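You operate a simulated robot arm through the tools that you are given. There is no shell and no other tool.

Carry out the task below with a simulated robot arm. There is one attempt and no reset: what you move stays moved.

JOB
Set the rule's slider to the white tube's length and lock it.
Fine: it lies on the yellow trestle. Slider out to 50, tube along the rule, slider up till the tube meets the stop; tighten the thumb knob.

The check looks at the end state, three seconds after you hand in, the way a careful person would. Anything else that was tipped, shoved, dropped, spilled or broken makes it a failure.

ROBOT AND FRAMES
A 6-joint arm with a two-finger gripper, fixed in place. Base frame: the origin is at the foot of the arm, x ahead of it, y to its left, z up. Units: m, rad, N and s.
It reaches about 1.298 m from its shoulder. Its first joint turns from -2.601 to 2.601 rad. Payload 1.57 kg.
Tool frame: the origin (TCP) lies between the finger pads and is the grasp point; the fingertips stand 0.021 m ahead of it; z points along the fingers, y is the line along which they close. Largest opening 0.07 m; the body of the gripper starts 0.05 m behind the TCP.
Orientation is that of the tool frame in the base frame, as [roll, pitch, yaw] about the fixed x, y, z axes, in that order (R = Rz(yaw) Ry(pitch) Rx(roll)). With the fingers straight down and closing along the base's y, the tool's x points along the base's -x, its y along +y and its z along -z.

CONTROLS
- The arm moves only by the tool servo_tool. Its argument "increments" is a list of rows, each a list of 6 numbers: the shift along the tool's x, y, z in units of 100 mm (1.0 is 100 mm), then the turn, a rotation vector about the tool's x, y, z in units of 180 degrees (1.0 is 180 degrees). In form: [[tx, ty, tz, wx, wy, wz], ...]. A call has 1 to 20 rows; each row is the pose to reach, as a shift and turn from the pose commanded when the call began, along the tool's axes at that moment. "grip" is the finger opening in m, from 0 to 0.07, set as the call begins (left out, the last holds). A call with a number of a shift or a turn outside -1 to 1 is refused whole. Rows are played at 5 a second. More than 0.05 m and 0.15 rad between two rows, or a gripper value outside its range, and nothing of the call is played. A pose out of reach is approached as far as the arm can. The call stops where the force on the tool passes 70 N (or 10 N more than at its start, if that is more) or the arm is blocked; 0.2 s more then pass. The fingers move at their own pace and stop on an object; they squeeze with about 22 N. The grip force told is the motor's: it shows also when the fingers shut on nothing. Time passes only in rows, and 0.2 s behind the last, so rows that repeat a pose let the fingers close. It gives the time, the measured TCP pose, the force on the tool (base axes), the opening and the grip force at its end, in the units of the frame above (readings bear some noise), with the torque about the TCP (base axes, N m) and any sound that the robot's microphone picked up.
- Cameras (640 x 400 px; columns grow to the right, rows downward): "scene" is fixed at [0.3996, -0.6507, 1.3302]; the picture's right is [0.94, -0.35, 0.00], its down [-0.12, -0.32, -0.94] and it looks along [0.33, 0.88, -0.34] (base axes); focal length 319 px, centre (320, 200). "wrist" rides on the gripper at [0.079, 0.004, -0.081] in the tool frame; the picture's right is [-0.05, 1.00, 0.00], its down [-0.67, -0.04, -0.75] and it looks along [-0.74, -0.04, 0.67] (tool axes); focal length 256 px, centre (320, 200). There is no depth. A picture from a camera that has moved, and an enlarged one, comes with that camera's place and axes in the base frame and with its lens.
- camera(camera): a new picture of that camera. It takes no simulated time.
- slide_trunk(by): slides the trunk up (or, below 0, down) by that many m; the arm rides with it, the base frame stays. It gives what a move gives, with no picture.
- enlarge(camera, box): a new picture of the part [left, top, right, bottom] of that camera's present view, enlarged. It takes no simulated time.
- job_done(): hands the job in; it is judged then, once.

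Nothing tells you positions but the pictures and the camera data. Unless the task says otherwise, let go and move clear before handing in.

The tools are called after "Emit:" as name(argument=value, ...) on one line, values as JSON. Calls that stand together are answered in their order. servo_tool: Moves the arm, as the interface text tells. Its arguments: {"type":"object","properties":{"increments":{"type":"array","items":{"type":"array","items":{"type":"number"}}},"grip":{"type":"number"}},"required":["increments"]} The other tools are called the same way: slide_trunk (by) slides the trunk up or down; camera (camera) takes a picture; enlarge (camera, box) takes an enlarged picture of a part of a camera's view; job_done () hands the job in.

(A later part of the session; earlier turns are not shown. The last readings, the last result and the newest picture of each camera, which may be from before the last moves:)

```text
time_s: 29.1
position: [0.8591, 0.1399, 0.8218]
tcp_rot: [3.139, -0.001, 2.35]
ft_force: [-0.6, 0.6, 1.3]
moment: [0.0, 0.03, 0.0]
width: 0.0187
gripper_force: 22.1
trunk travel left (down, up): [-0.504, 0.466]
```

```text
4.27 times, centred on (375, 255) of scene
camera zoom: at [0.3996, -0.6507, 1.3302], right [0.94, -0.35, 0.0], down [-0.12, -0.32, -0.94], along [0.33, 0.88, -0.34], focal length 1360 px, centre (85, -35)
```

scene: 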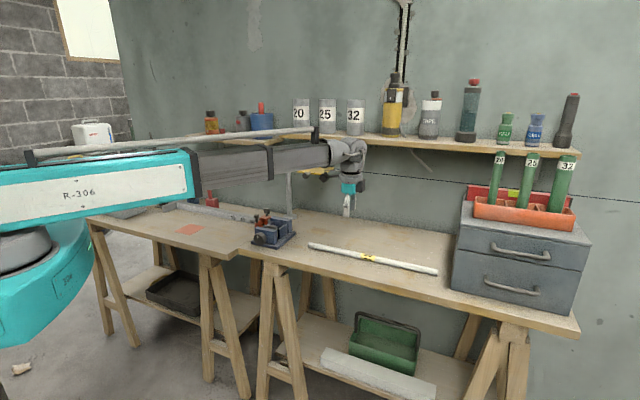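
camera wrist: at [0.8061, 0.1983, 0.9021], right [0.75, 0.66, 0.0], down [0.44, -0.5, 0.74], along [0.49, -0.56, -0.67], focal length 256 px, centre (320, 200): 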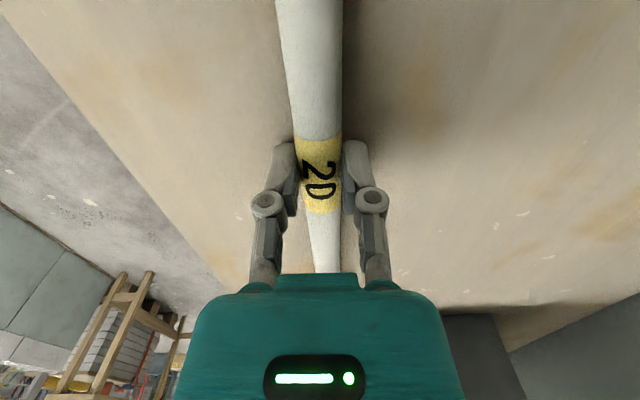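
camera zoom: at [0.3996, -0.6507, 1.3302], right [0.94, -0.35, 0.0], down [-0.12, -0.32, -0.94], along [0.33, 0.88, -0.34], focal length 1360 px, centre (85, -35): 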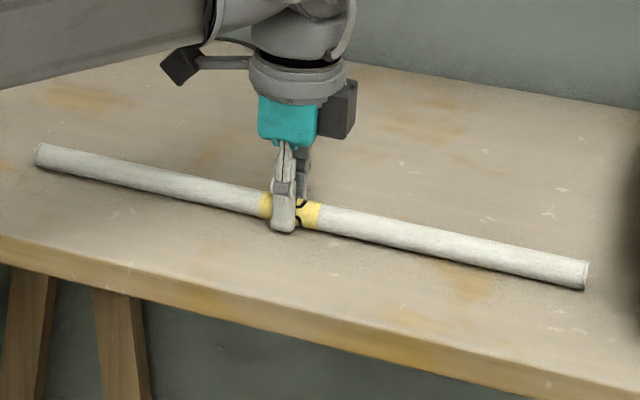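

The tube is held at about 19 mm with the full 22 N squeeze. I'll lift a few centimetres and check it hangs level.

Emit:
slide_trunk(by=0.04)

Emit:
enlarge(camera="scene", box=[300, 195, 450, 285])

Emit:
camera(camera="wrist")

```text
time_s: 29.9
position: [0.859, 0.1384, 0.8621]
tcp_rot: [3.14, -0.002, 2.349]
ft_force: [0.3, 0.7, -0.5]
moment: [0.01, -0.03, -0.02]
width: 0.0183
gripper_force: 21.6
trunk travel left (down, up): [-0.544, 0.426]
```

```text
4.27 times, centred on (375, 240) of scene
camera zoom: at [0.3996, -0.6507, 1.3302], right [0.94, -0.35, 0.0], down [-0.12, -0.32, -0.94], along [0.33, 0.88, -0.34], focal length 1360 px, centre (85, 29)
```

zoom: 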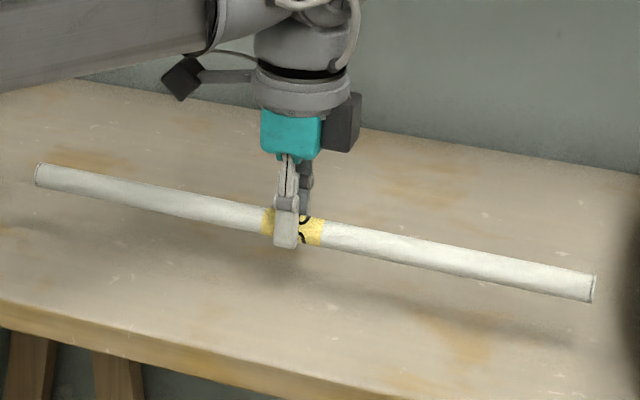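

```text
taken
camera wrist: at [0.8064, 0.1984, 0.9419], right [0.75, 0.66, 0.0], down [0.44, -0.5, 0.74], along [0.49, -0.56, -0.67], focal length 256 px, centre (320, 200)
```

wrist: 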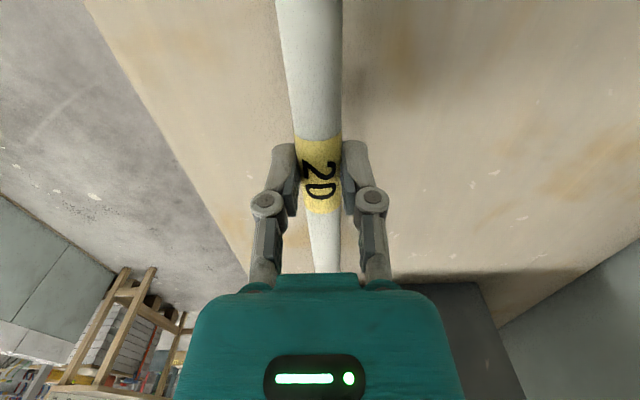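

The tube is up, level and light. I'll lift to carrying height and go back along the base-side line, clear of the knob and well above the vise.

Emit:
slide_trunk(by=0.11)

Emit:
servo_tool(increments=[[0.25, 0, 0, 0, 0, 0], [0.5, 0, 0, 0, 0, 0], [0.75, 0, 0, 0, 0, 0], [1.0, 0, 0, 0, 0, 0]])

Emit:
servo_tool(increments=[[0.25, 0, 0, 0, 0, 0], [0.5, 0, 0, 0, 0, 0], [0.75, 0, 0, 0, 0, 0], [1.0, 0, 0, 0, 0, 0]])

Emit:
camera(camera="scene")

Emit:
camera(camera="wrist")

```text
time_s: 31.4
position: [0.8581, 0.1392, 0.9721]
tcp_rot: [-3.141, -0.001, 2.351]
ft_force: [-1.0, 0.0, -0.6]
moment: [0.0, -0.03, 0.02]
width: 0.0184
gripper_force: 22.0
trunk travel left (down, up): [-0.654, 0.316]
```

```text
time_s: 32.4
position: [0.7861, 0.2111, 0.9721]
tcp_rot: [3.14, 0.0, 2.346]
ft_force: [1.3, -0.4, -0.3]
moment: [0.03, -0.05, -0.14]
width: 0.0182
gripper_force: 22.2
trunk travel left (down, up): [-0.654, 0.316]
```

```text
time_s: 33.4
position: [0.7178, 0.2814, 0.9715]
tcp_rot: [3.14, -0.001, 2.349]
ft_force: [-0.5, -0.6, -1.8]
moment: [0.03, -0.03, -0.01]
width: 0.0182
gripper_force: 21.7
trunk travel left (down, up): [-0.654, 0.316]
```

```text
taken
```

scene: 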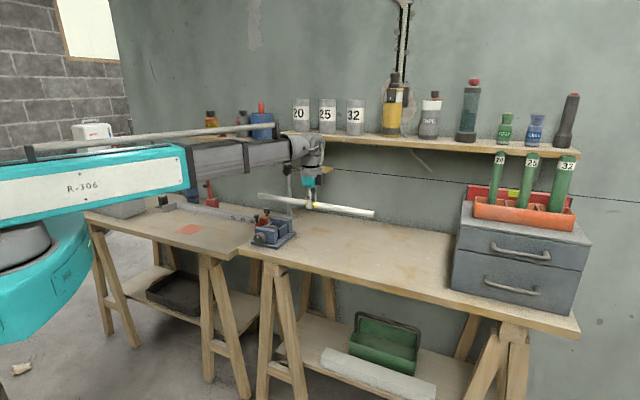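

```text
taken
camera wrist: at [0.6656, 0.34, 1.052], right [0.75, 0.66, 0.0], down [0.44, -0.5, 0.74], along [0.49, -0.56, -0.67], focal length 256 px, centre (320, 200)
```

wrist: 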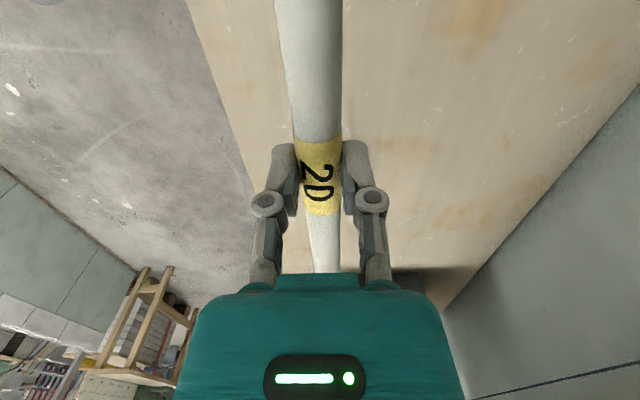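

Still level and well clear. I'll keep going along the same line, past the stand and over toward the rule.

Emit:
servo_tool(increments=[[0.25, 0, 0, 0, 0, 0], [0.5, 0, 0, 0, 0, 0], [0.75, 0, 0, 0, 0, 0], [1.0, 0, 0, 0, 0, 0]])

Emit:
servo_tool(increments=[[0.25, 0, 0, 0, 0, 0], [0.5, 0, 0, 0, 0, 0], [0.75, 0, 0, 0, 0, 0], [1.0, 0, 0, 0, 0, 0]])

Emit:
servo_tool(increments=[[0.25, 0, 0, 0, 0, 0], [0.5, 0, 0, 0, 0, 0], [0.75, 0, 0, 0, 0, 0], [1.0, 0, 0, 0, 0, 0]])

Emit:
camera(camera="scene")

Emit:
camera(camera="wrist")

```text
time_s: 34.4
position: [0.6479, 0.3514, 0.9721]
tcp_rot: [3.14, -0.002, 2.347]
ft_force: [-0.8, 0.2, -0.4]
moment: [0.02, 0.0, 0.01]
width: 0.0181
gripper_force: 22.4
trunk travel left (down, up): [-0.654, 0.316]
```

```text
time_s: 35.4
position: [0.5779, 0.4229, 0.9727]
tcp_rot: [3.141, -0.001, 2.349]
ft_force: [0.0, 0.0, -1.5]
moment: [0.01, -0.03, 0.0]
width: 0.018
gripper_force: 22.0
trunk travel left (down, up): [-0.654, 0.316]
```

```text
time_s: 36.4
position: [0.5066, 0.4968, 0.9726]
tcp_rot: [3.14, -0.001, 2.35]
ft_force: [0.1, -0.1, -0.5]
moment: [0.03, 0.0, 0.0]
width: 0.0181
gripper_force: 21.7
trunk travel left (down, up): [-0.654, 0.316]
```

```text
taken
```

scene: 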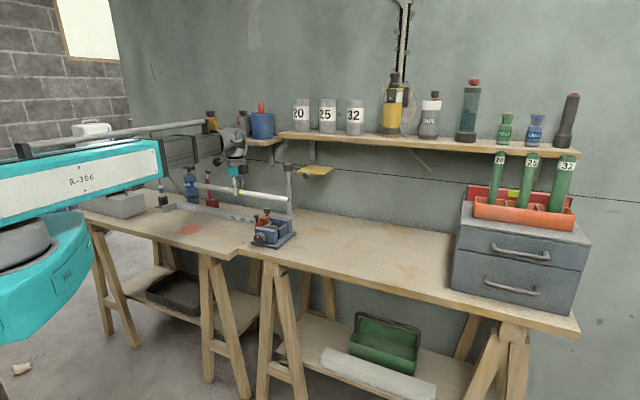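

```text
taken
camera wrist: at [0.4558, 0.5548, 1.052], right [0.75, 0.66, 0.0], down [0.44, -0.5, 0.74], along [0.49, -0.56, -0.67], focal length 256 px, centre (320, 200)
```

wrist: 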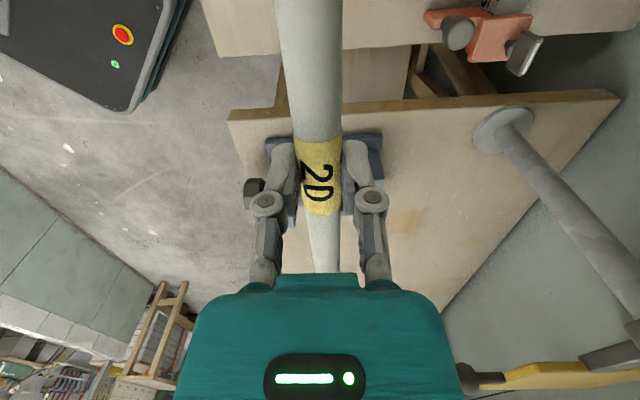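

Emit:
servo_tool(increments=[[0.25, 0, 0, 0, 0, 0], [0.5, 0, 0, 0, 0, 0], [0.75, 0, 0, 0, 0, 0], [1.0, 0, 0, 0, 0, 0]])

Emit:
servo_tool(increments=[[0.25, 0, 0, 0, 0, 0], [0.5, 0, 0, 0, 0, 0], [0.75, 0, 0, 0, 0, 0], [1.0, 0, 0, 0, 0, 0]])

Emit:
camera(camera="scene")

Emit:
camera(camera="wrist")

Emit:
enlarge(camera="scene", box=[130, 160, 310, 270])

```text
time_s: 37.4
position: [0.4369, 0.5671, 0.9721]
tcp_rot: [3.141, -0.003, 2.346]
ft_force: [0.4, 0.3, 0.2]
moment: [0.02, 0.04, 0.01]
width: 0.018
gripper_force: 22.0
trunk travel left (down, up): [-0.654, 0.316]
```

```text
time_s: 38.4
position: [0.3682, 0.6381, 0.9729]
tcp_rot: [-3.141, -0.001, 2.349]
ft_force: [-0.3, -0.9, -0.3]
moment: [-0.01, -0.01, -0.01]
width: 0.0181
gripper_force: 21.7
trunk travel left (down, up): [-0.654, 0.316]
```

```text
taken
```

scene: 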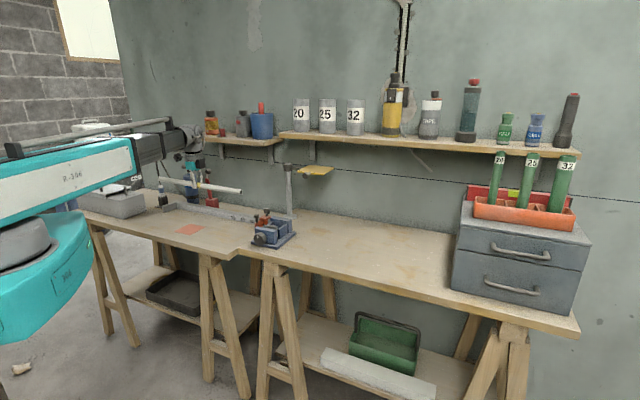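

```text
taken
camera wrist: at [0.3156, 0.6978, 1.052], right [0.75, 0.66, 0.0], down [0.44, -0.5, 0.74], along [0.49, -0.56, -0.67], focal length 256 px, centre (320, 200)
```

wrist: 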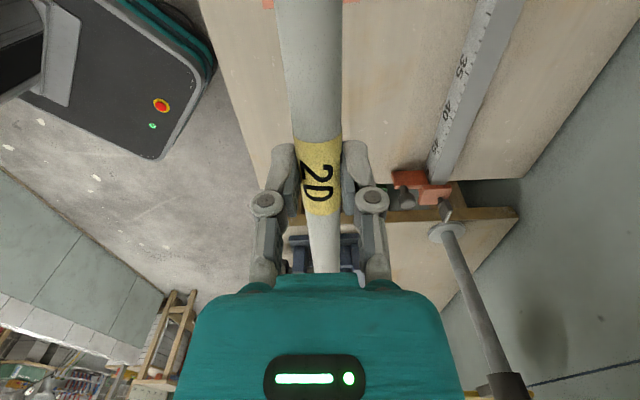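

```text
3.56 times, centred on (220, 215) of scene
camera zoom: at [0.3996, -0.6507, 1.3302], right [0.94, -0.35, 0.0], down [-0.12, -0.32, -0.94], along [0.33, 0.88, -0.34], focal length 1133 px, centre (676, 147)
```

zoom: 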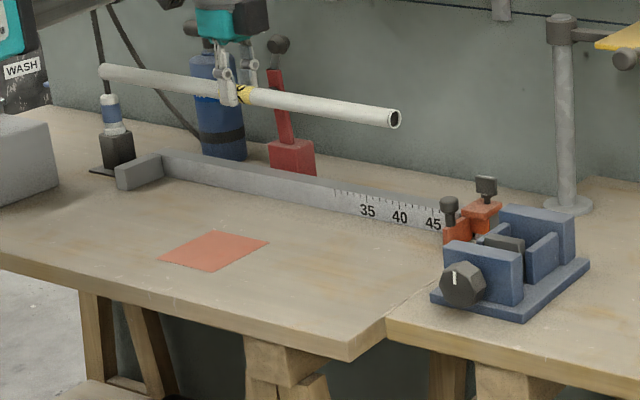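

The rule, its stop block and the slider are now all in view below. I'll zoom in to work out exactly where to set the tube down.

Emit:
enlarge(camera="wrist", box=[380, 0, 540, 220])

Emit:
enlarge(camera="scene", box=[150, 180, 230, 230])

```text
1.82 times, centred on (460, 110) of wrist
camera zoom: at [0.3156, 0.6978, 1.052], right [0.75, 0.66, 0.0], down [0.44, -0.5, 0.74], along [0.49, -0.56, -0.67], focal length 465 px, centre (66, 364)
```

zoom: 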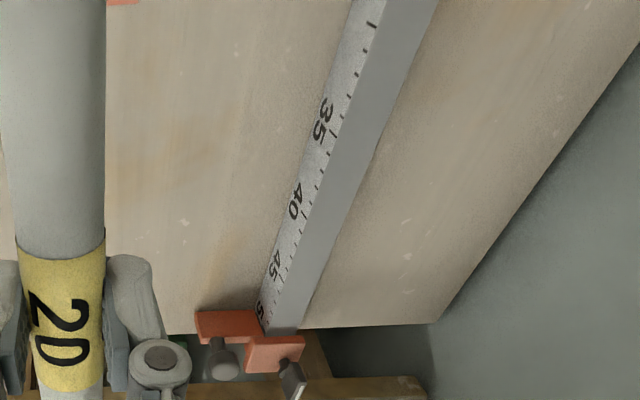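

```text
8.00 times, centred on (190, 205) of scene
camera zoom: at [0.3996, -0.6507, 1.3302], right [0.94, -0.35, 0.0], down [-0.12, -0.32, -0.94], along [0.33, 0.88, -0.34], focal length 2550 px, centre (1360, 160)
```

zoom: 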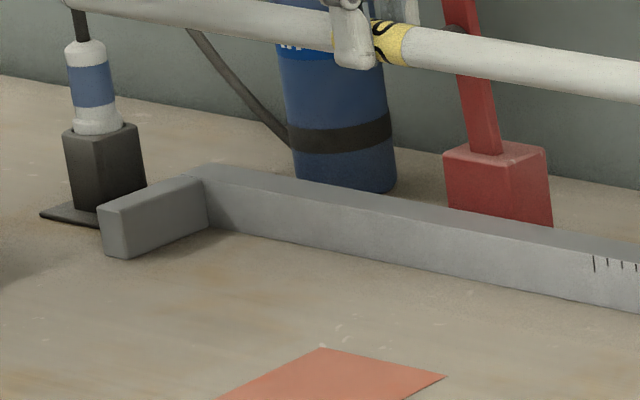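

The rule lines up well in both views: face along -45.2°, zero at the stop corner about (0.246, 0.965), left board at z 0.756. I'll carry the tube to about 32 mm in front of the rule's face with its left end about 12 mm short of the stop.

Emit:
servo_tool(increments=[[0.22, 0, 0, 0, 0, 0], [0.45, 0.0, 0, 0, 0, 0], [0.68, 0.2, 0, 0, 0, 0], [0.877, 0.45, 0, 0, 0, 0], [0.877, 0.7, 0, 0, 0, 0], [0.877, 1.0, 0, 0, 0, 0]])

Emit:
slide_trunk(by=-0.1)

Emit:
camera(camera="scene")

Emit:
enlarge(camera="scene", box=[130, 150, 290, 250])

Emit:
camera(camera="wrist")

```text
time_s: 39.8
position: [0.373, 0.7699, 0.9709]
tcp_rot: [3.141, -0.003, 2.35]
ft_force: [0.0, -0.7, -0.6]
moment: [-0.01, 0.01, -0.01]
width: 0.0181
gripper_force: 22.2
out of reach, approached as far as the arm can: row 6
trunk travel left (down, up): [-0.654, 0.316]
```

```text
time_s: 41.1
position: [0.3739, 0.7681, 0.8725]
tcp_rot: [3.14, -0.003, 2.348]
ft_force: [0.6, -0.2, -0.1]
moment: [0.0, 0.0, 0.02]
width: 0.0184
gripper_force: 22.0
trunk travel left (down, up): [-0.554, 0.416]
```

```text
taken
```

scene: 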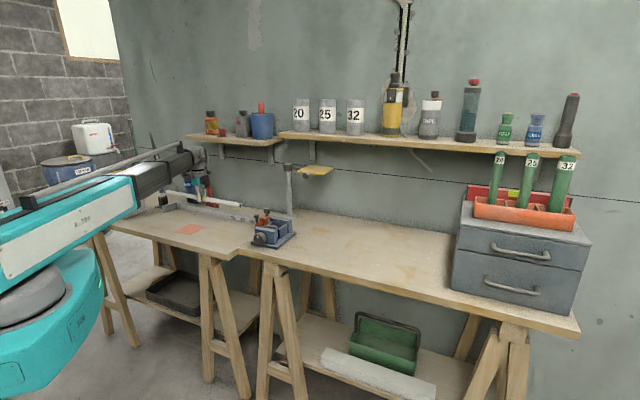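

```text
4.00 times, centred on (210, 200) of scene
camera zoom: at [0.3996, -0.6507, 1.3302], right [0.94, -0.35, 0.0], down [-0.12, -0.32, -0.94], along [0.33, 0.88, -0.34], focal length 1275 px, centre (760, 200)
```

zoom: 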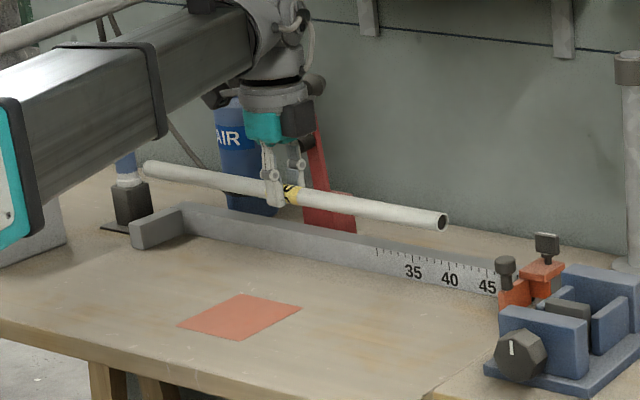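

```text
taken
camera wrist: at [0.3223, 0.8287, 0.9521], right [0.75, 0.66, 0.0], down [0.44, -0.5, 0.74], along [0.49, -0.56, -0.67], focal length 256 px, centre (320, 200)
```

wrist: 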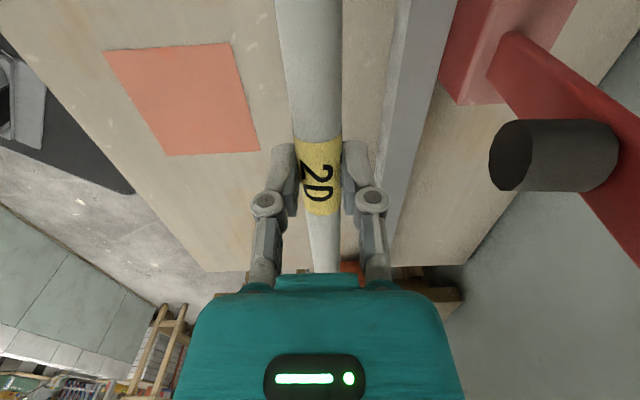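

The red lever's side knob leans out to about p = 0.86 near reading 19, close to where my flange and camera would come down. I'll shift the drop point 31 mm toward the slider, where there's still room before the jaw, and then descend in steps.

Emit:
servo_tool(increments=[[-0.1, 0.02, 0, 0, 0, 0], [-0.2, 0.05, 0, 0, 0, 0], [-0.31, 0.08, 0, 0, 0, 0]])

Emit:
camera(camera="wrist")

Emit:
enlarge(camera="scene", box=[150, 150, 290, 240])

```text
time_s: 41.9
position: [0.4021, 0.7533, 0.8722]
tcp_rot: [3.141, -0.002, 2.349]
ft_force: [0.5, -0.6, -0.1]
moment: [0.01, 0.0, -0.02]
width: 0.0182
gripper_force: 22.1
trunk travel left (down, up): [-0.554, 0.416]
```

```text
taken
camera wrist: at [0.3495, 0.8125, 0.952], right [0.75, 0.66, 0.0], down [0.44, -0.5, 0.74], along [0.49, -0.56, -0.67], focal length 256 px, centre (320, 200)
```

wrist: 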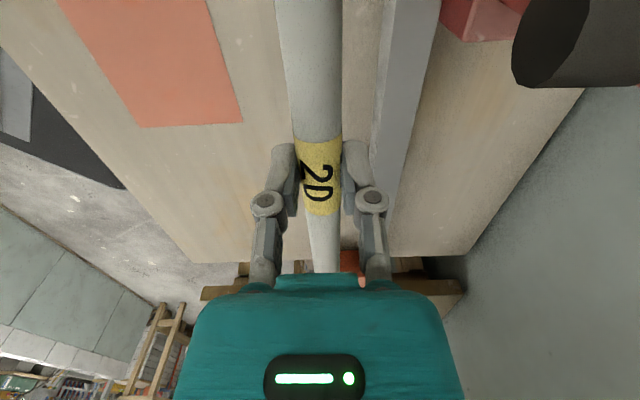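

```text
4.44 times, centred on (220, 195) of scene
camera zoom: at [0.3996, -0.6507, 1.3302], right [0.94, -0.35, 0.0], down [-0.12, -0.32, -0.94], along [0.33, 0.88, -0.34], focal length 1417 px, centre (764, 222)
```

zoom: 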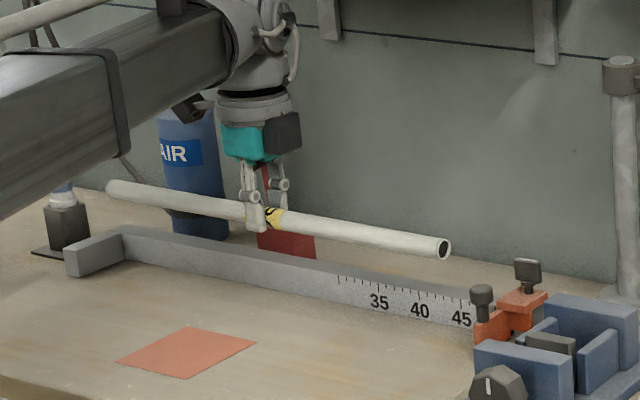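

The knob's front end works out at p about 0.866 and z 0.89, which leaves roughly 3 cm to the camera block here. I'll nudge 5 mm closer to the rule and descend most of the way.

Emit:
servo_tool(increments=[[0, 0.05, 0, 0, 0, 0]])

Emit:
slide_trunk(by=-0.075)

Emit:
camera(camera="wrist")

Emit:
enlarge(camera="scene", box=[150, 170, 290, 240])

```text
time_s: 42.3
position: [0.4048, 0.7557, 0.8726]
tcp_rot: [3.14, -0.001, 2.348]
ft_force: [0.9, 0.1, -0.4]
moment: [0.03, 0.0, 0.0]
width: 0.0181
gripper_force: 22.1
trunk travel left (down, up): [-0.554, 0.416]
```

```text
time_s: 43.4
position: [0.4046, 0.7566, 0.7971]
tcp_rot: [3.139, -0.002, 2.349]
ft_force: [0.4, 0.9, -0.7]
moment: [0.0, 0.0, 0.04]
width: 0.0183
gripper_force: 22.0
trunk travel left (down, up): [-0.479, 0.491]
```

```text
taken
camera wrist: at [0.353, 0.8159, 0.877], right [0.75, 0.66, 0.0], down [0.44, -0.5, 0.74], along [0.49, -0.56, -0.67], focal length 256 px, centre (320, 200)
```

wrist: 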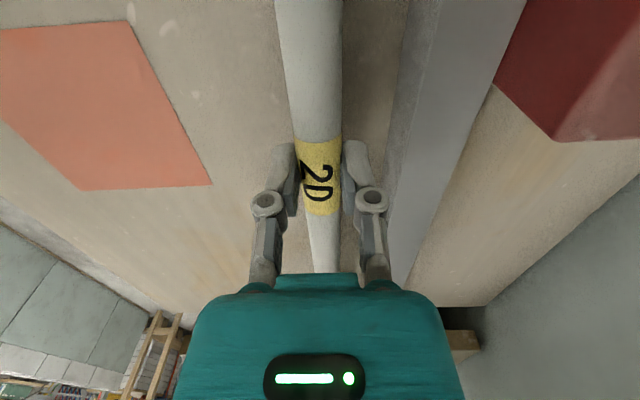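

```text
4.57 times, centred on (220, 205) of scene
camera zoom: at [0.3996, -0.6507, 1.3302], right [0.94, -0.35, 0.0], down [-0.12, -0.32, -0.94], along [0.33, 0.88, -0.34], focal length 1457 px, centre (777, 177)
```

zoom: 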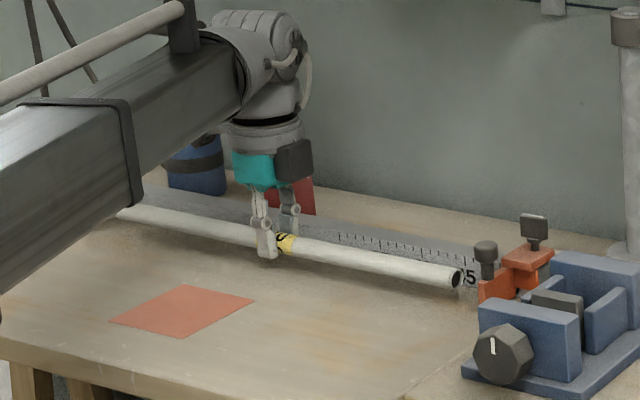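

Emit:
slide_trunk(by=-0.012)

Emit:
enlarge(camera="scene", box=[190, 190, 280, 240])

```text
time_s: 44.0
position: [0.405, 0.7561, 0.7857]
tcp_rot: [3.14, -0.002, 2.351]
ft_force: [0.3, 0.6, -0.9]
moment: [-0.03, -0.02, -0.03]
width: 0.0184
gripper_force: 22.0
trunk travel left (down, up): [-0.467, 0.503]
```

```text
7.11 times, centred on (235, 215) of scene
camera zoom: at [0.3996, -0.6507, 1.3302], right [0.94, -0.35, 0.0], down [-0.12, -0.32, -0.94], along [0.33, 0.88, -0.34], focal length 2266 px, centre (924, 93)
```

zoom: 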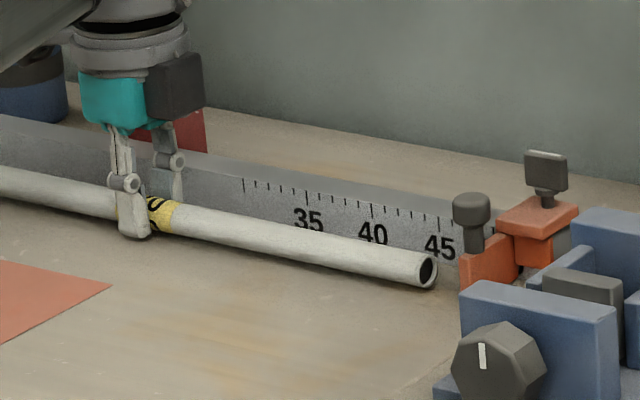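

The tube is a few millimetres above the board. I'll go down in small steps until I feel it touch.

Emit:
slide_trunk(by=-0.003)

Emit:
slide_trunk(by=-0.002)

```text
time_s: 44.5
position: [0.405, 0.757, 0.7819]
tcp_rot: [3.141, -0.002, 2.349]
ft_force: [-0.7, -0.8, -0.4]
moment: [0.01, -0.01, 0.0]
width: 0.0181
gripper_force: 22.3
trunk travel left (down, up): [-0.464, 0.506]
```

```text
time_s: 45.1
position: [0.4056, 0.7578, 0.7807]
tcp_rot: [-3.141, -0.003, 2.35]
ft_force: [0.0, 2.6, 9.5]
moment: [-0.05, -0.11, 0.0]
width: 0.0184
gripper_force: 22.0
trunk travel left (down, up): [-0.462, 0.508]
```

Contact at 9.5 N: the tube is resting on the board. I'll open just enough to let it go, keeping the rear finger clear of the rule, and then rise.

Emit:
servo_tool(increments=[[0, 0, 0, 0, 0, 0], [0, 0, 0, 0, 0, 0], [0, 0, 0, 0, 0, 0]], grip=0.031)

Emit:
camera(camera="wrist")

Emit:
enlarge(camera="scene", box=[190, 190, 280, 240])

```text
time_s: 45.9
position: [0.4051, 0.7569, 0.7802]
tcp_rot: [3.14, -0.002, 2.35]
ft_force: [0.4, -1.1, -0.2]
moment: [0.03, 0.0, 0.02]
width: 0.0308
gripper_force: 0.1
trunk travel left (down, up): [-0.462, 0.508]
```

```text
taken
camera wrist: at [0.353, 0.8159, 0.86], right [0.75, 0.66, 0.0], down [0.44, -0.5, 0.74], along [0.49, -0.56, -0.67], focal length 256 px, centre (320, 200)
```

wrist: 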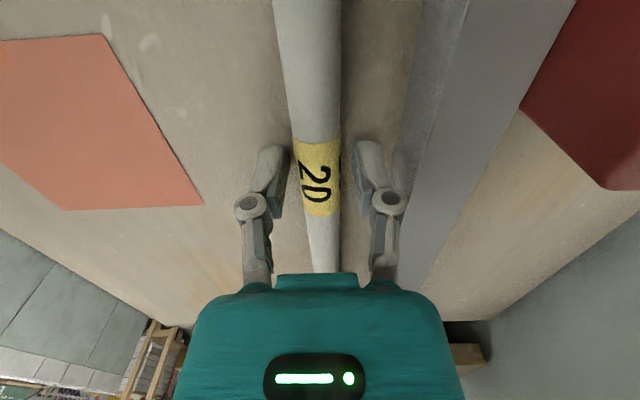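

```text
7.11 times, centred on (235, 215) of scene
camera zoom: at [0.3996, -0.6507, 1.3302], right [0.94, -0.35, 0.0], down [-0.12, -0.32, -0.94], along [0.33, 0.88, -0.34], focal length 2266 px, centre (924, 93)
```

zoom: 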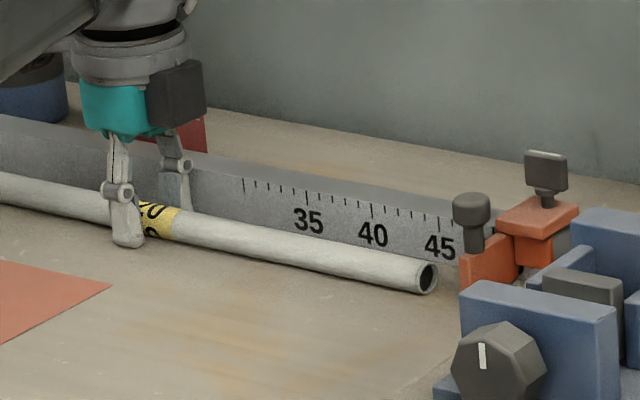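

The tube lies still, parallel to the rule. I'll rise straight up and turn back toward the slider's handle.

Emit:
slide_trunk(by=0.16)

Emit:
camera(camera="wrist")

Emit:
enlarge(camera="scene", box=[140, 170, 300, 270])

```text
time_s: 47.7
position: [0.4048, 0.7569, 0.941]
tcp_rot: [3.142, 0.0, 2.349]
ft_force: [0.5, -0.2, 0.2]
moment: [0.01, 0.02, -0.01]
width: 0.0311
gripper_force: 0.1
trunk travel left (down, up): [-0.622, 0.348]
```

```text
taken
camera wrist: at [0.353, 0.816, 1.0199], right [0.75, 0.66, 0.0], down [0.44, -0.5, 0.74], along [0.49, -0.56, -0.67], focal length 256 px, centre (320, 200)
```

wrist: 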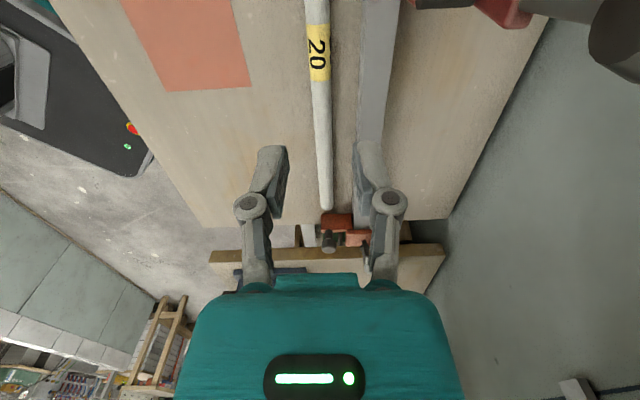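

```text
4.00 times, centred on (220, 220) of scene
camera zoom: at [0.3996, -0.6507, 1.3302], right [0.94, -0.35, 0.0], down [-0.12, -0.32, -0.94], along [0.33, 0.88, -0.34], focal length 1275 px, centre (720, 120)
```

zoom: 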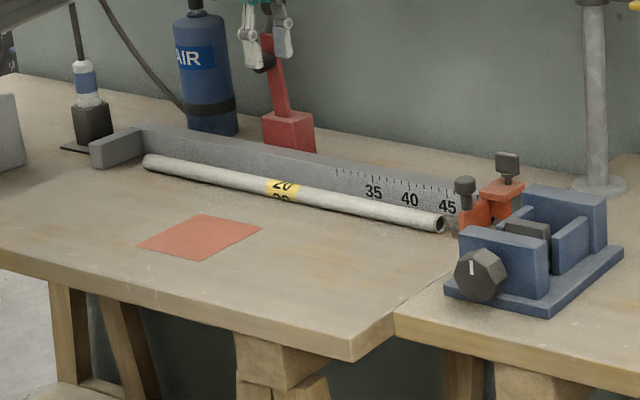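

The tube lies parallel to the rule at readings of about 4.4 to 46.4, between stop and jaw. I'll go back over the handle with the wrist turned as before.

Emit:
servo_tool(increments=[[-0.25, 0, 0, 0, 0, 0], [-0.5, 0, 0, 0, 0, 0], [-0.75, 0, 0, 0, 0, 0], [-1.0, 0, 0, 0, 0, 0]], grip=0.055)

Emit:
servo_tool(increments=[[-0.1, 0, 0, 0, 0, -0.045], [-0.2, 0, 0, 0, 0, -0.09], [-0.3, 0, 0, 0, 0, -0.135], [-0.4, 0, 0, 0, 0, -0.18], [-0.5, 0, 0, 0, 0, -0.225], [-0.6, 0, 0, 0, 0, -0.27], [-0.7, 0, 0, 0, 0, -0.315], [-0.8, 0, 0, 0, 0, -0.36], [-0.9, 0, 0, 0, 0, -0.405], [-0.95, 0, 0, 0, 0, -0.45], [-1.0, 0, 0, 0, 0, -0.501]])

Emit:
camera(camera="wrist")

```text
time_s: 48.7
position: [0.4752, 0.6858, 0.9411]
tcp_rot: [3.14, -0.002, 2.35]
ft_force: [0.3, 0.5, -0.8]
moment: [0.01, 0.0, 0.02]
width: 0.0551
gripper_force: 0.0
trunk travel left (down, up): [-0.622, 0.348]
```

```text
refused: row 11 steps farther than a row can; nothing moved
```

```text
taken
camera wrist: at [0.4224, 0.7444, 1.02], right [0.75, 0.66, 0.0], down [0.44, -0.5, 0.74], along [0.49, -0.56, -0.67], focal length 256 px, centre (320, 200)
```

wrist: 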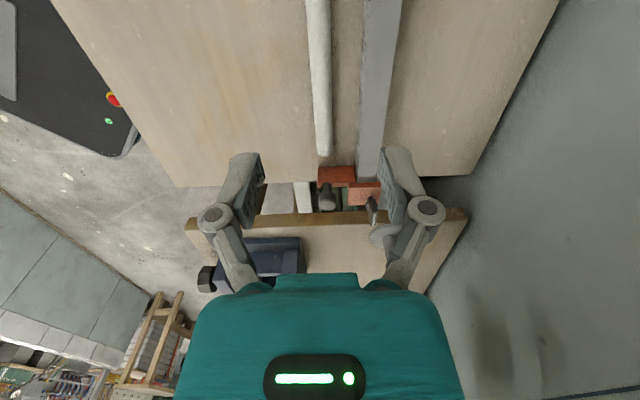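

One row stepped too far and the call was refused. I'll repeat it with finer steps.

Emit:
servo_tool(increments=[[-0.1, 0, 0, 0, 0, -0.042], [-0.2, 0, 0, 0, 0, -0.084], [-0.3, 0, 0, 0, 0, -0.126], [-0.4, 0, 0, 0, 0, -0.168], [-0.5, 0, 0, 0, 0, -0.21], [-0.6, 0, 0, 0, 0, -0.252], [-0.7, 0, 0, 0, 0, -0.294], [-0.8, 0, 0, 0, 0, -0.336], [-0.9, 0, 0, 0, 0, -0.378], [-0.95, 0, 0, 0, 0, -0.42], [-1.0, 0, 0, 0, 0, -0.462], [-1.0, 0, 0, 0, 0, -0.501]])

Emit:
camera(camera="wrist")

```text
time_s: 51.3
position: [0.5439, 0.6136, 0.9407]
tcp_rot: [3.139, 0.002, -2.358]
ft_force: [-0.1, -0.2, -0.5]
moment: [0.0, -0.01, 0.0]
width: 0.0552
gripper_force: 0.0
trunk travel left (down, up): [-0.622, 0.348]
```

```text
taken
camera wrist: at [0.4863, 0.5613, 1.0198], right [-0.67, 0.74, 0.0], down [0.5, 0.44, 0.75], along [0.55, 0.5, -0.67], focal length 256 px, centre (320, 200)
```

wrist: 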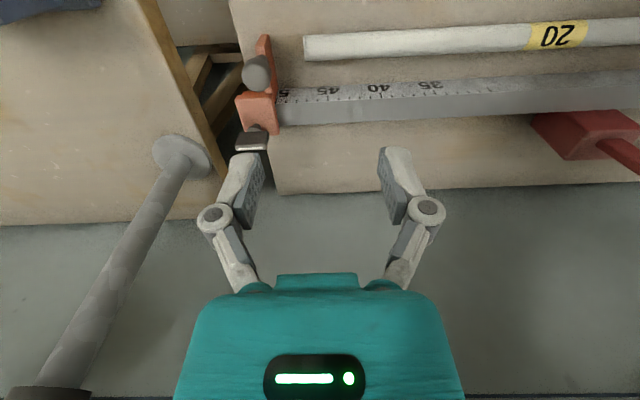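

Emit:
servo_tool(increments=[[0.01, -0.24, 0, 0, 0, 0], [0.022, -0.485, 0, 0, 0, 0]])

Emit:
slide_trunk(by=-0.1)

Emit:
camera(camera="wrist")

```text
time_s: 51.9
position: [0.5783, 0.5791, 0.9409]
tcp_rot: [3.141, 0.001, -2.36]
ft_force: [0.0, -0.1, 0.3]
moment: [-0.03, -0.03, -0.02]
width: 0.0551
gripper_force: 0.1
trunk travel left (down, up): [-0.622, 0.348]
```

```text
time_s: 53.2
position: [0.5779, 0.5793, 0.8398]
tcp_rot: [3.141, 0.001, -2.36]
ft_force: [-0.6, 0.4, -0.9]
moment: [0.04, 0.01, -0.01]
width: 0.0549
gripper_force: 0.0
trunk travel left (down, up): [-0.522, 0.448]
```

```text
taken
camera wrist: at [0.5193, 0.526, 0.9199], right [-0.67, 0.75, 0.0], down [0.5, 0.44, 0.75], along [0.56, 0.5, -0.67], focal length 256 px, centre (320, 200)
```

wrist: 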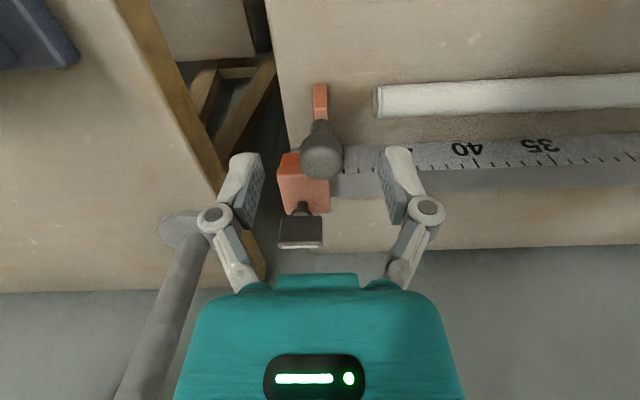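

The handle is centred between the fingers again. I'll lower and grip it.

Emit:
slide_trunk(by=-0.0235)

Emit:
servo_tool(increments=[[0, 0, 0, 0, 0, 0], [0, 0, 0, 0, 0, 0], [0, 0, 0, 0, 0, 0], [0, 0, 0, 0, 0, 0]], grip=0.012)

Emit:
camera(camera="wrist")

Emit:
enlarge(camera="scene", box=[210, 180, 300, 240])

```text
time_s: 53.9
position: [0.578, 0.5804, 0.8168]
tcp_rot: [3.139, 0.002, -2.36]
ft_force: [-0.3, -0.6, 0.0]
moment: [0.01, -0.03, -0.03]
width: 0.055
gripper_force: 0.0
trunk travel left (down, up): [-0.498, 0.472]
```

```text
time_s: 54.9
position: [0.5794, 0.5785, 0.8159]
tcp_rot: [3.14, 0.002, -2.36]
ft_force: [1.5, 1.4, 3.3]
moment: [0.0, 0.06, 0.0]
width: 0.02
gripper_force: 31.7
trunk travel left (down, up): [-0.498, 0.472]
```

```text
taken
camera wrist: at [0.5193, 0.526, 0.8965], right [-0.67, 0.75, 0.0], down [0.5, 0.44, 0.75], along [0.56, 0.5, -0.67], focal length 256 px, centre (320, 200)
```

wrist: 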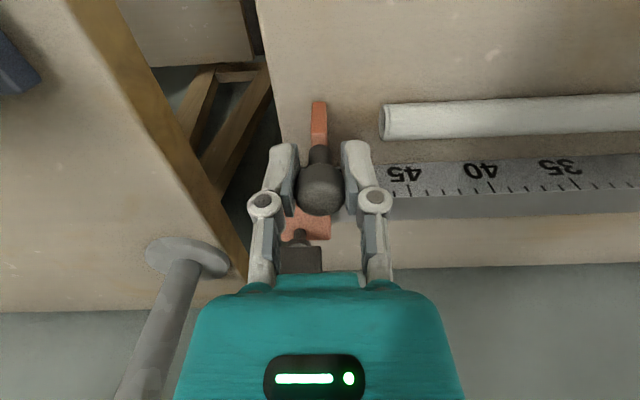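

```text
6.67 times, centred on (255, 210) of scene
camera zoom: at [0.3996, -0.6507, 1.3302], right [0.94, -0.35, 0.0], down [-0.12, -0.32, -0.94], along [0.33, 0.88, -0.34], focal length 2125 px, centre (753, 133)
```

zoom: 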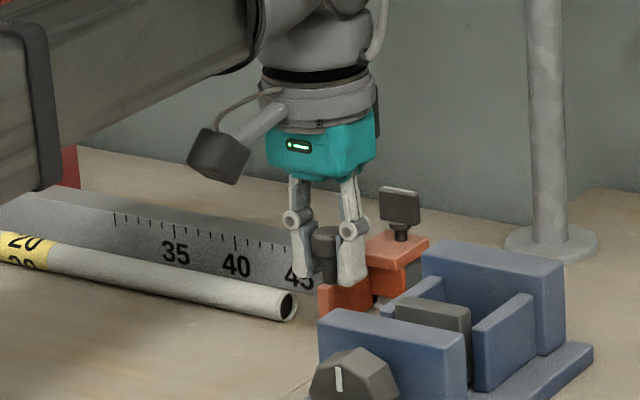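

The handle is held with the fingers well above tube height. I'll push the slider gently toward the stop, first up to near the tube's end.

Emit:
servo_tool(increments=[[0, 0.08, 0, 0, 0, 0], [0, 0.16, 0, 0, 0, 0], [0, 0.24, 0, 0, 0, 0], [0, 0.3, 0, 0, 0, 0]])

Emit:
camera(camera="wrist")

Emit:
enlarge(camera="scene", box=[210, 180, 300, 240])

```text
time_s: 55.9
position: [0.5564, 0.6007, 0.8171]
tcp_rot: [3.14, 0.0, -2.36]
ft_force: [-4.9, -5.9, -1.5]
moment: [0.15, -0.19, 0.09]
width: 0.0202
gripper_force: 32.1
trunk travel left (down, up): [-0.498, 0.472]
```

```text
taken
camera wrist: at [0.4979, 0.5475, 0.8967], right [-0.67, 0.75, 0.0], down [0.5, 0.44, 0.74], along [0.56, 0.5, -0.67], focal length 256 px, centre (320, 200)
```

wrist: 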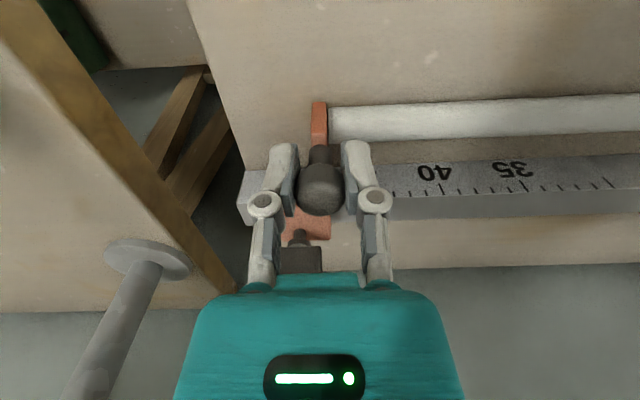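

```text
6.67 times, centred on (255, 210) of scene
camera zoom: at [0.3996, -0.6507, 1.3302], right [0.94, -0.35, 0.0], down [-0.12, -0.32, -0.94], along [0.33, 0.88, -0.34], focal length 2125 px, centre (753, 133)
```

zoom: 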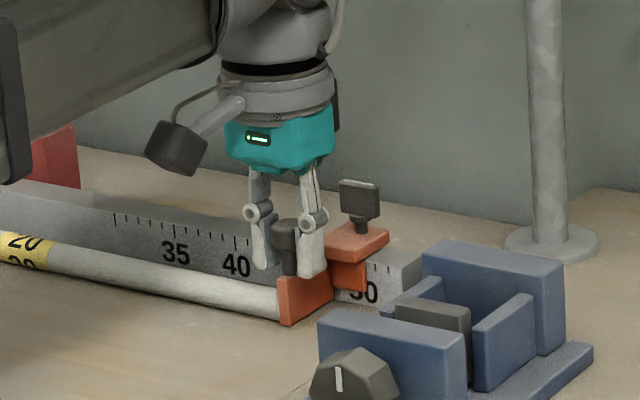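

The jaw has just come up to the tube's end, with the tube fully within the jaw. I'll push on most of the remaining distance to the stop, then finish in small steps while watching the force.

Emit:
servo_tool(increments=[[0, 0.05, 0, 0, 0, 0], [0, 0.1, 0, 0, 0, 0], [0, 0.15, 0, 0, 0, 0], [0, 0.2, 0, 0, 0, 0]])

Emit:
enlarge(camera="scene", box=[140, 170, 300, 270])

Emit:
camera(camera="wrist")

```text
time_s: 56.9
position: [0.5413, 0.6145, 0.818]
tcp_rot: [3.141, 0.002, -2.359]
ft_force: [-5.2, -7.6, -3.4]
moment: [-0.55, 0.54, 0.03]
width: 0.0204
gripper_force: 32.1
trunk travel left (down, up): [-0.498, 0.472]
```

```text
4.00 times, centred on (220, 220) of scene
camera zoom: at [0.3996, -0.6507, 1.3302], right [0.94, -0.35, 0.0], down [-0.12, -0.32, -0.94], along [0.33, 0.88, -0.34], focal length 1275 px, centre (720, 120)
```

zoom: 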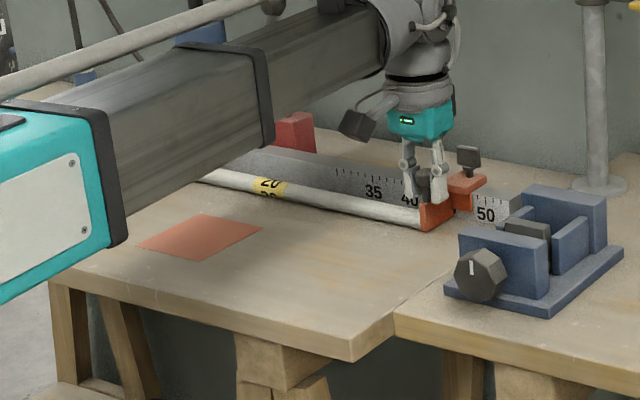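

```text
taken
camera wrist: at [0.4842, 0.5612, 0.8966], right [-0.67, 0.75, 0.0], down [0.5, 0.44, 0.75], along [0.56, 0.5, -0.67], focal length 256 px, centre (320, 200)
```

wrist: 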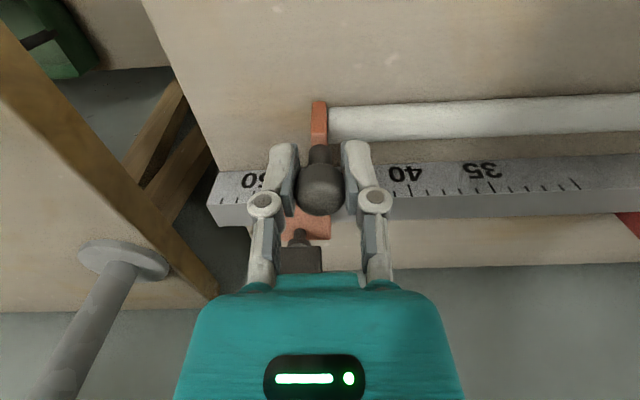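

The tube is sliding along with the jaw at low force. I'll continue.

Emit:
servo_tool(increments=[[0, 0.04, 0, 0, 0, 0], [0, 0.08, 0, 0, 0, 0], [0, 0.12, 0, 0, 0, 0], [0, 0.16, 0, 0, 0, 0]])

Emit:
enlarge(camera="wrist", box=[240, 80, 600, 240])

```text
time_s: 57.9
position: [0.531, 0.6258, 0.8176]
tcp_rot: [3.141, 0.003, -2.359]
ft_force: [-0.8, -3.0, 0.7]
moment: [0.0, -0.07, -0.02]
width: 0.0202
gripper_force: 31.9
trunk travel left (down, up): [-0.498, 0.472]
```

```text
1.78 times, centred on (420, 160) of wrist
camera zoom: at [0.4728, 0.5725, 0.8965], right [-0.67, 0.75, 0.0], down [0.5, 0.44, 0.75], along [0.56, 0.5, -0.67], focal length 455 px, centre (142, 271)
```

zoom: 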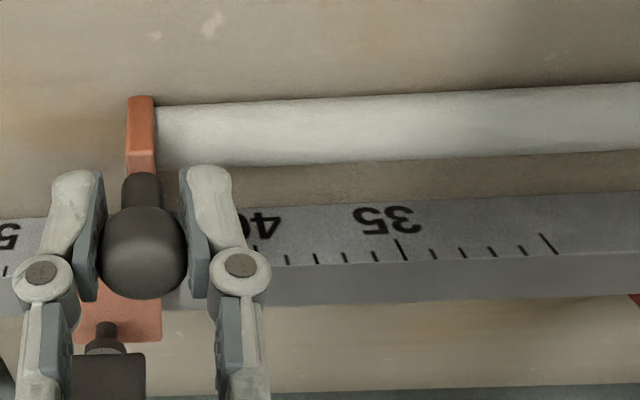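

Emit:
servo_tool(increments=[[0, 0.02, 0, 0, 0, 0], [0, 0.04, 0, 0, 0, 0], [0, 0.06, 0, 0, 0, 0]])

Emit:
servo_tool(increments=[[0, 0.01, 0, 0, 0, 0], [0, 0.02, 0, 0, 0, 0], [0, 0.03, 0, 0, 0, 0]])

Emit:
enlarge(camera="wrist", box=[240, 80, 600, 240])

```text
time_s: 58.7
position: [0.5264, 0.6307, 0.8166]
tcp_rot: [3.14, 0.002, -2.359]
ft_force: [7.8, 6.4, 9.6]
moment: [-0.45, 0.47, 0.02]
width: 0.0201
gripper_force: 32.3
trunk travel left (down, up): [-0.498, 0.472]
```

```text
time_s: 59.5
position: [0.5252, 0.6332, 0.8184]
tcp_rot: [3.141, 0.003, -2.36]
ft_force: [8.8, 6.4, 11.1]
moment: [0.43, -0.45, 0.01]
width: 0.0201
gripper_force: 32.0
trunk travel left (down, up): [-0.498, 0.472]
```

```text
1.78 times, centred on (420, 160) of wrist
camera zoom: at [0.4662, 0.579, 0.8964], right [-0.67, 0.75, 0.0], down [0.5, 0.44, 0.75], along [0.56, 0.5, -0.67], focal length 455 px, centre (142, 271)
```

zoom: 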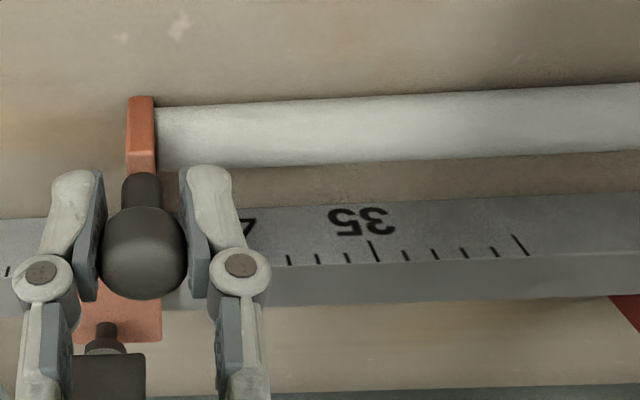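

Emit:
servo_tool(increments=[[0, 0.01, 0, 0, 0, 0], [0, 0.02, 0, 0, 0, 0], [0, 0.03, 0, 0, 0, 0]])

Emit:
servo_tool(increments=[[0, 0.01, 0, 0, 0, 0], [0, 0.02, 0, 0, 0, 0]])

Emit:
enlarge(camera="scene", box=[140, 170, 300, 270])

```text
time_s: 60.3
position: [0.5229, 0.6335, 0.8166]
tcp_rot: [3.14, 0.001, -2.36]
ft_force: [6.5, 6.3, 9.1]
moment: [0.21, -0.19, 0.01]
width: 0.0203
gripper_force: 32.6
trunk travel left (down, up): [-0.498, 0.472]
```

```text
time_s: 60.9
position: [0.5209, 0.6352, 0.8174]
tcp_rot: [-3.142, 0.0, -2.36]
ft_force: [4.6, 2.2, 5.9]
moment: [-0.04, -0.02, 0.02]
width: 0.0205
gripper_force: 31.9
trunk travel left (down, up): [-0.498, 0.472]
```

```text
4.00 times, centred on (220, 220) of scene
camera zoom: at [0.3996, -0.6507, 1.3302], right [0.94, -0.35, 0.0], down [-0.12, -0.32, -0.94], along [0.33, 0.88, -0.34], focal length 1275 px, centre (720, 120)
```

zoom: 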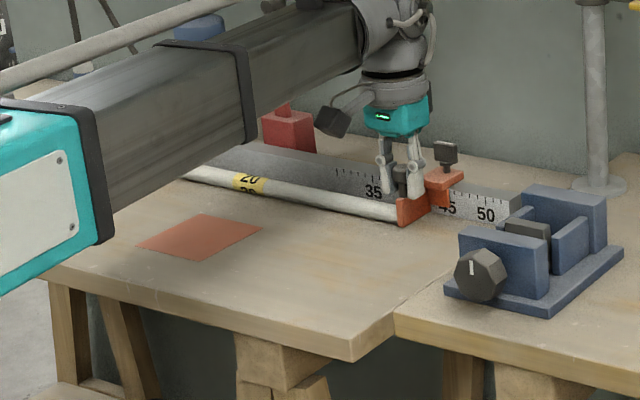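

Emit:
servo_tool(increments=[[0, 0.01, 0, 0, 0, 0], [0, 0.02, 0, 0, 0, 0]])

Emit:
servo_tool(increments=[[0, 0.01, 0, 0, 0, 0], [0, 0.02, 0, 0, 0, 0]])

```text
time_s: 61.5
position: [0.5208, 0.6348, 0.8163]
tcp_rot: [-3.141, 0.001, -2.363]
ft_force: [10.4, -4.1, 3.9]
moment: [-0.22, 0.13, -0.02]
width: 0.0202
gripper_force: 32.3
trunk travel left (down, up): [-0.498, 0.472]
```

```text
time_s: 62.1
position: [0.5205, 0.6364, 0.8149]
tcp_rot: [3.141, 0.0, -2.36]
ft_force: [12.4, -16.7, -1.7]
moment: [0.24, -0.35, -0.03]
width: 0.0205
gripper_force: 32.3
trunk travel left (down, up): [-0.498, 0.472]
```

The force along the rule has risen to about 20 N while the slider stopped moving at about 42.0. That matches the tube's seen length, so the tube is against the stop. I'll ease the preload off a little before letting go.

Emit:
servo_tool(increments=[[0, -0.01, 0, 0, 0, 0], [0, -0.02, 0, 0, 0, 0]])

Emit:
enlarge(camera="wrist", box=[240, 80, 600, 240])

```text
time_s: 62.7
position: [0.5209, 0.6367, 0.8164]
tcp_rot: [3.14, 0.0, -2.36]
ft_force: [4.4, -18.0, -5.3]
moment: [0.15, -0.22, -0.07]
width: 0.0202
gripper_force: 32.0
trunk travel left (down, up): [-0.498, 0.472]
```

```text
1.78 times, centred on (420, 160) of wrist
camera zoom: at [0.4624, 0.583, 0.8965], right [-0.67, 0.75, 0.0], down [0.5, 0.44, 0.74], along [0.55, 0.5, -0.67], focal length 455 px, centre (142, 271)
```

zoom: 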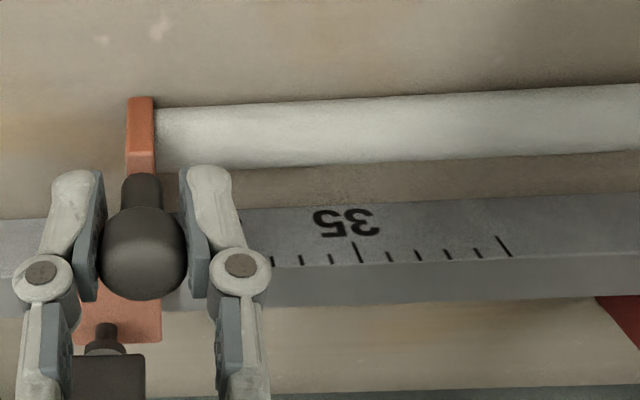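

Emit:
servo_tool(increments=[[0, -0.01, 0, 0, 0, 0], [0, -0.015, 0, 0, 0, 0]])

Emit:
servo_tool(increments=[[0, 0, 0, 0, 0, 0], [0, 0, 0, 0, 0, 0], [0, 0, 0, 0, 0, 0]], grip=0.045)

Emit:
enlarge(camera="wrist", box=[240, 80, 600, 240])

```text
time_s: 63.3
position: [0.5198, 0.6361, 0.8168]
tcp_rot: [3.137, 0.0, -2.36]
ft_force: [-3.2, -12.4, -7.8]
moment: [-0.16, 0.25, 0.02]
width: 0.0202
gripper_force: 31.9
trunk travel left (down, up): [-0.498, 0.472]
```

```text
time_s: 64.1
position: [0.5217, 0.6357, 0.8176]
tcp_rot: [3.14, 0.001, -2.361]
ft_force: [-0.1, -0.1, 0.2]
moment: [0.0, 0.0, 0.04]
width: 0.045
gripper_force: 0.0
trunk travel left (down, up): [-0.498, 0.472]
```

```text
1.78 times, centred on (420, 160) of wrist
camera zoom: at [0.4631, 0.5834, 0.8963], right [-0.67, 0.75, 0.0], down [0.5, 0.44, 0.75], along [0.56, 0.5, -0.67], focal length 455 px, centre (142, 271)
```

zoom: 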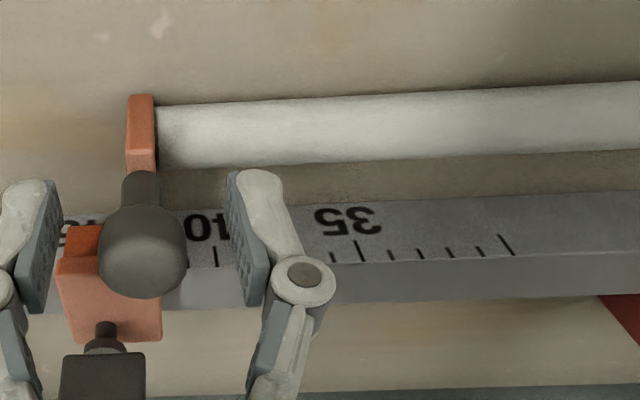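

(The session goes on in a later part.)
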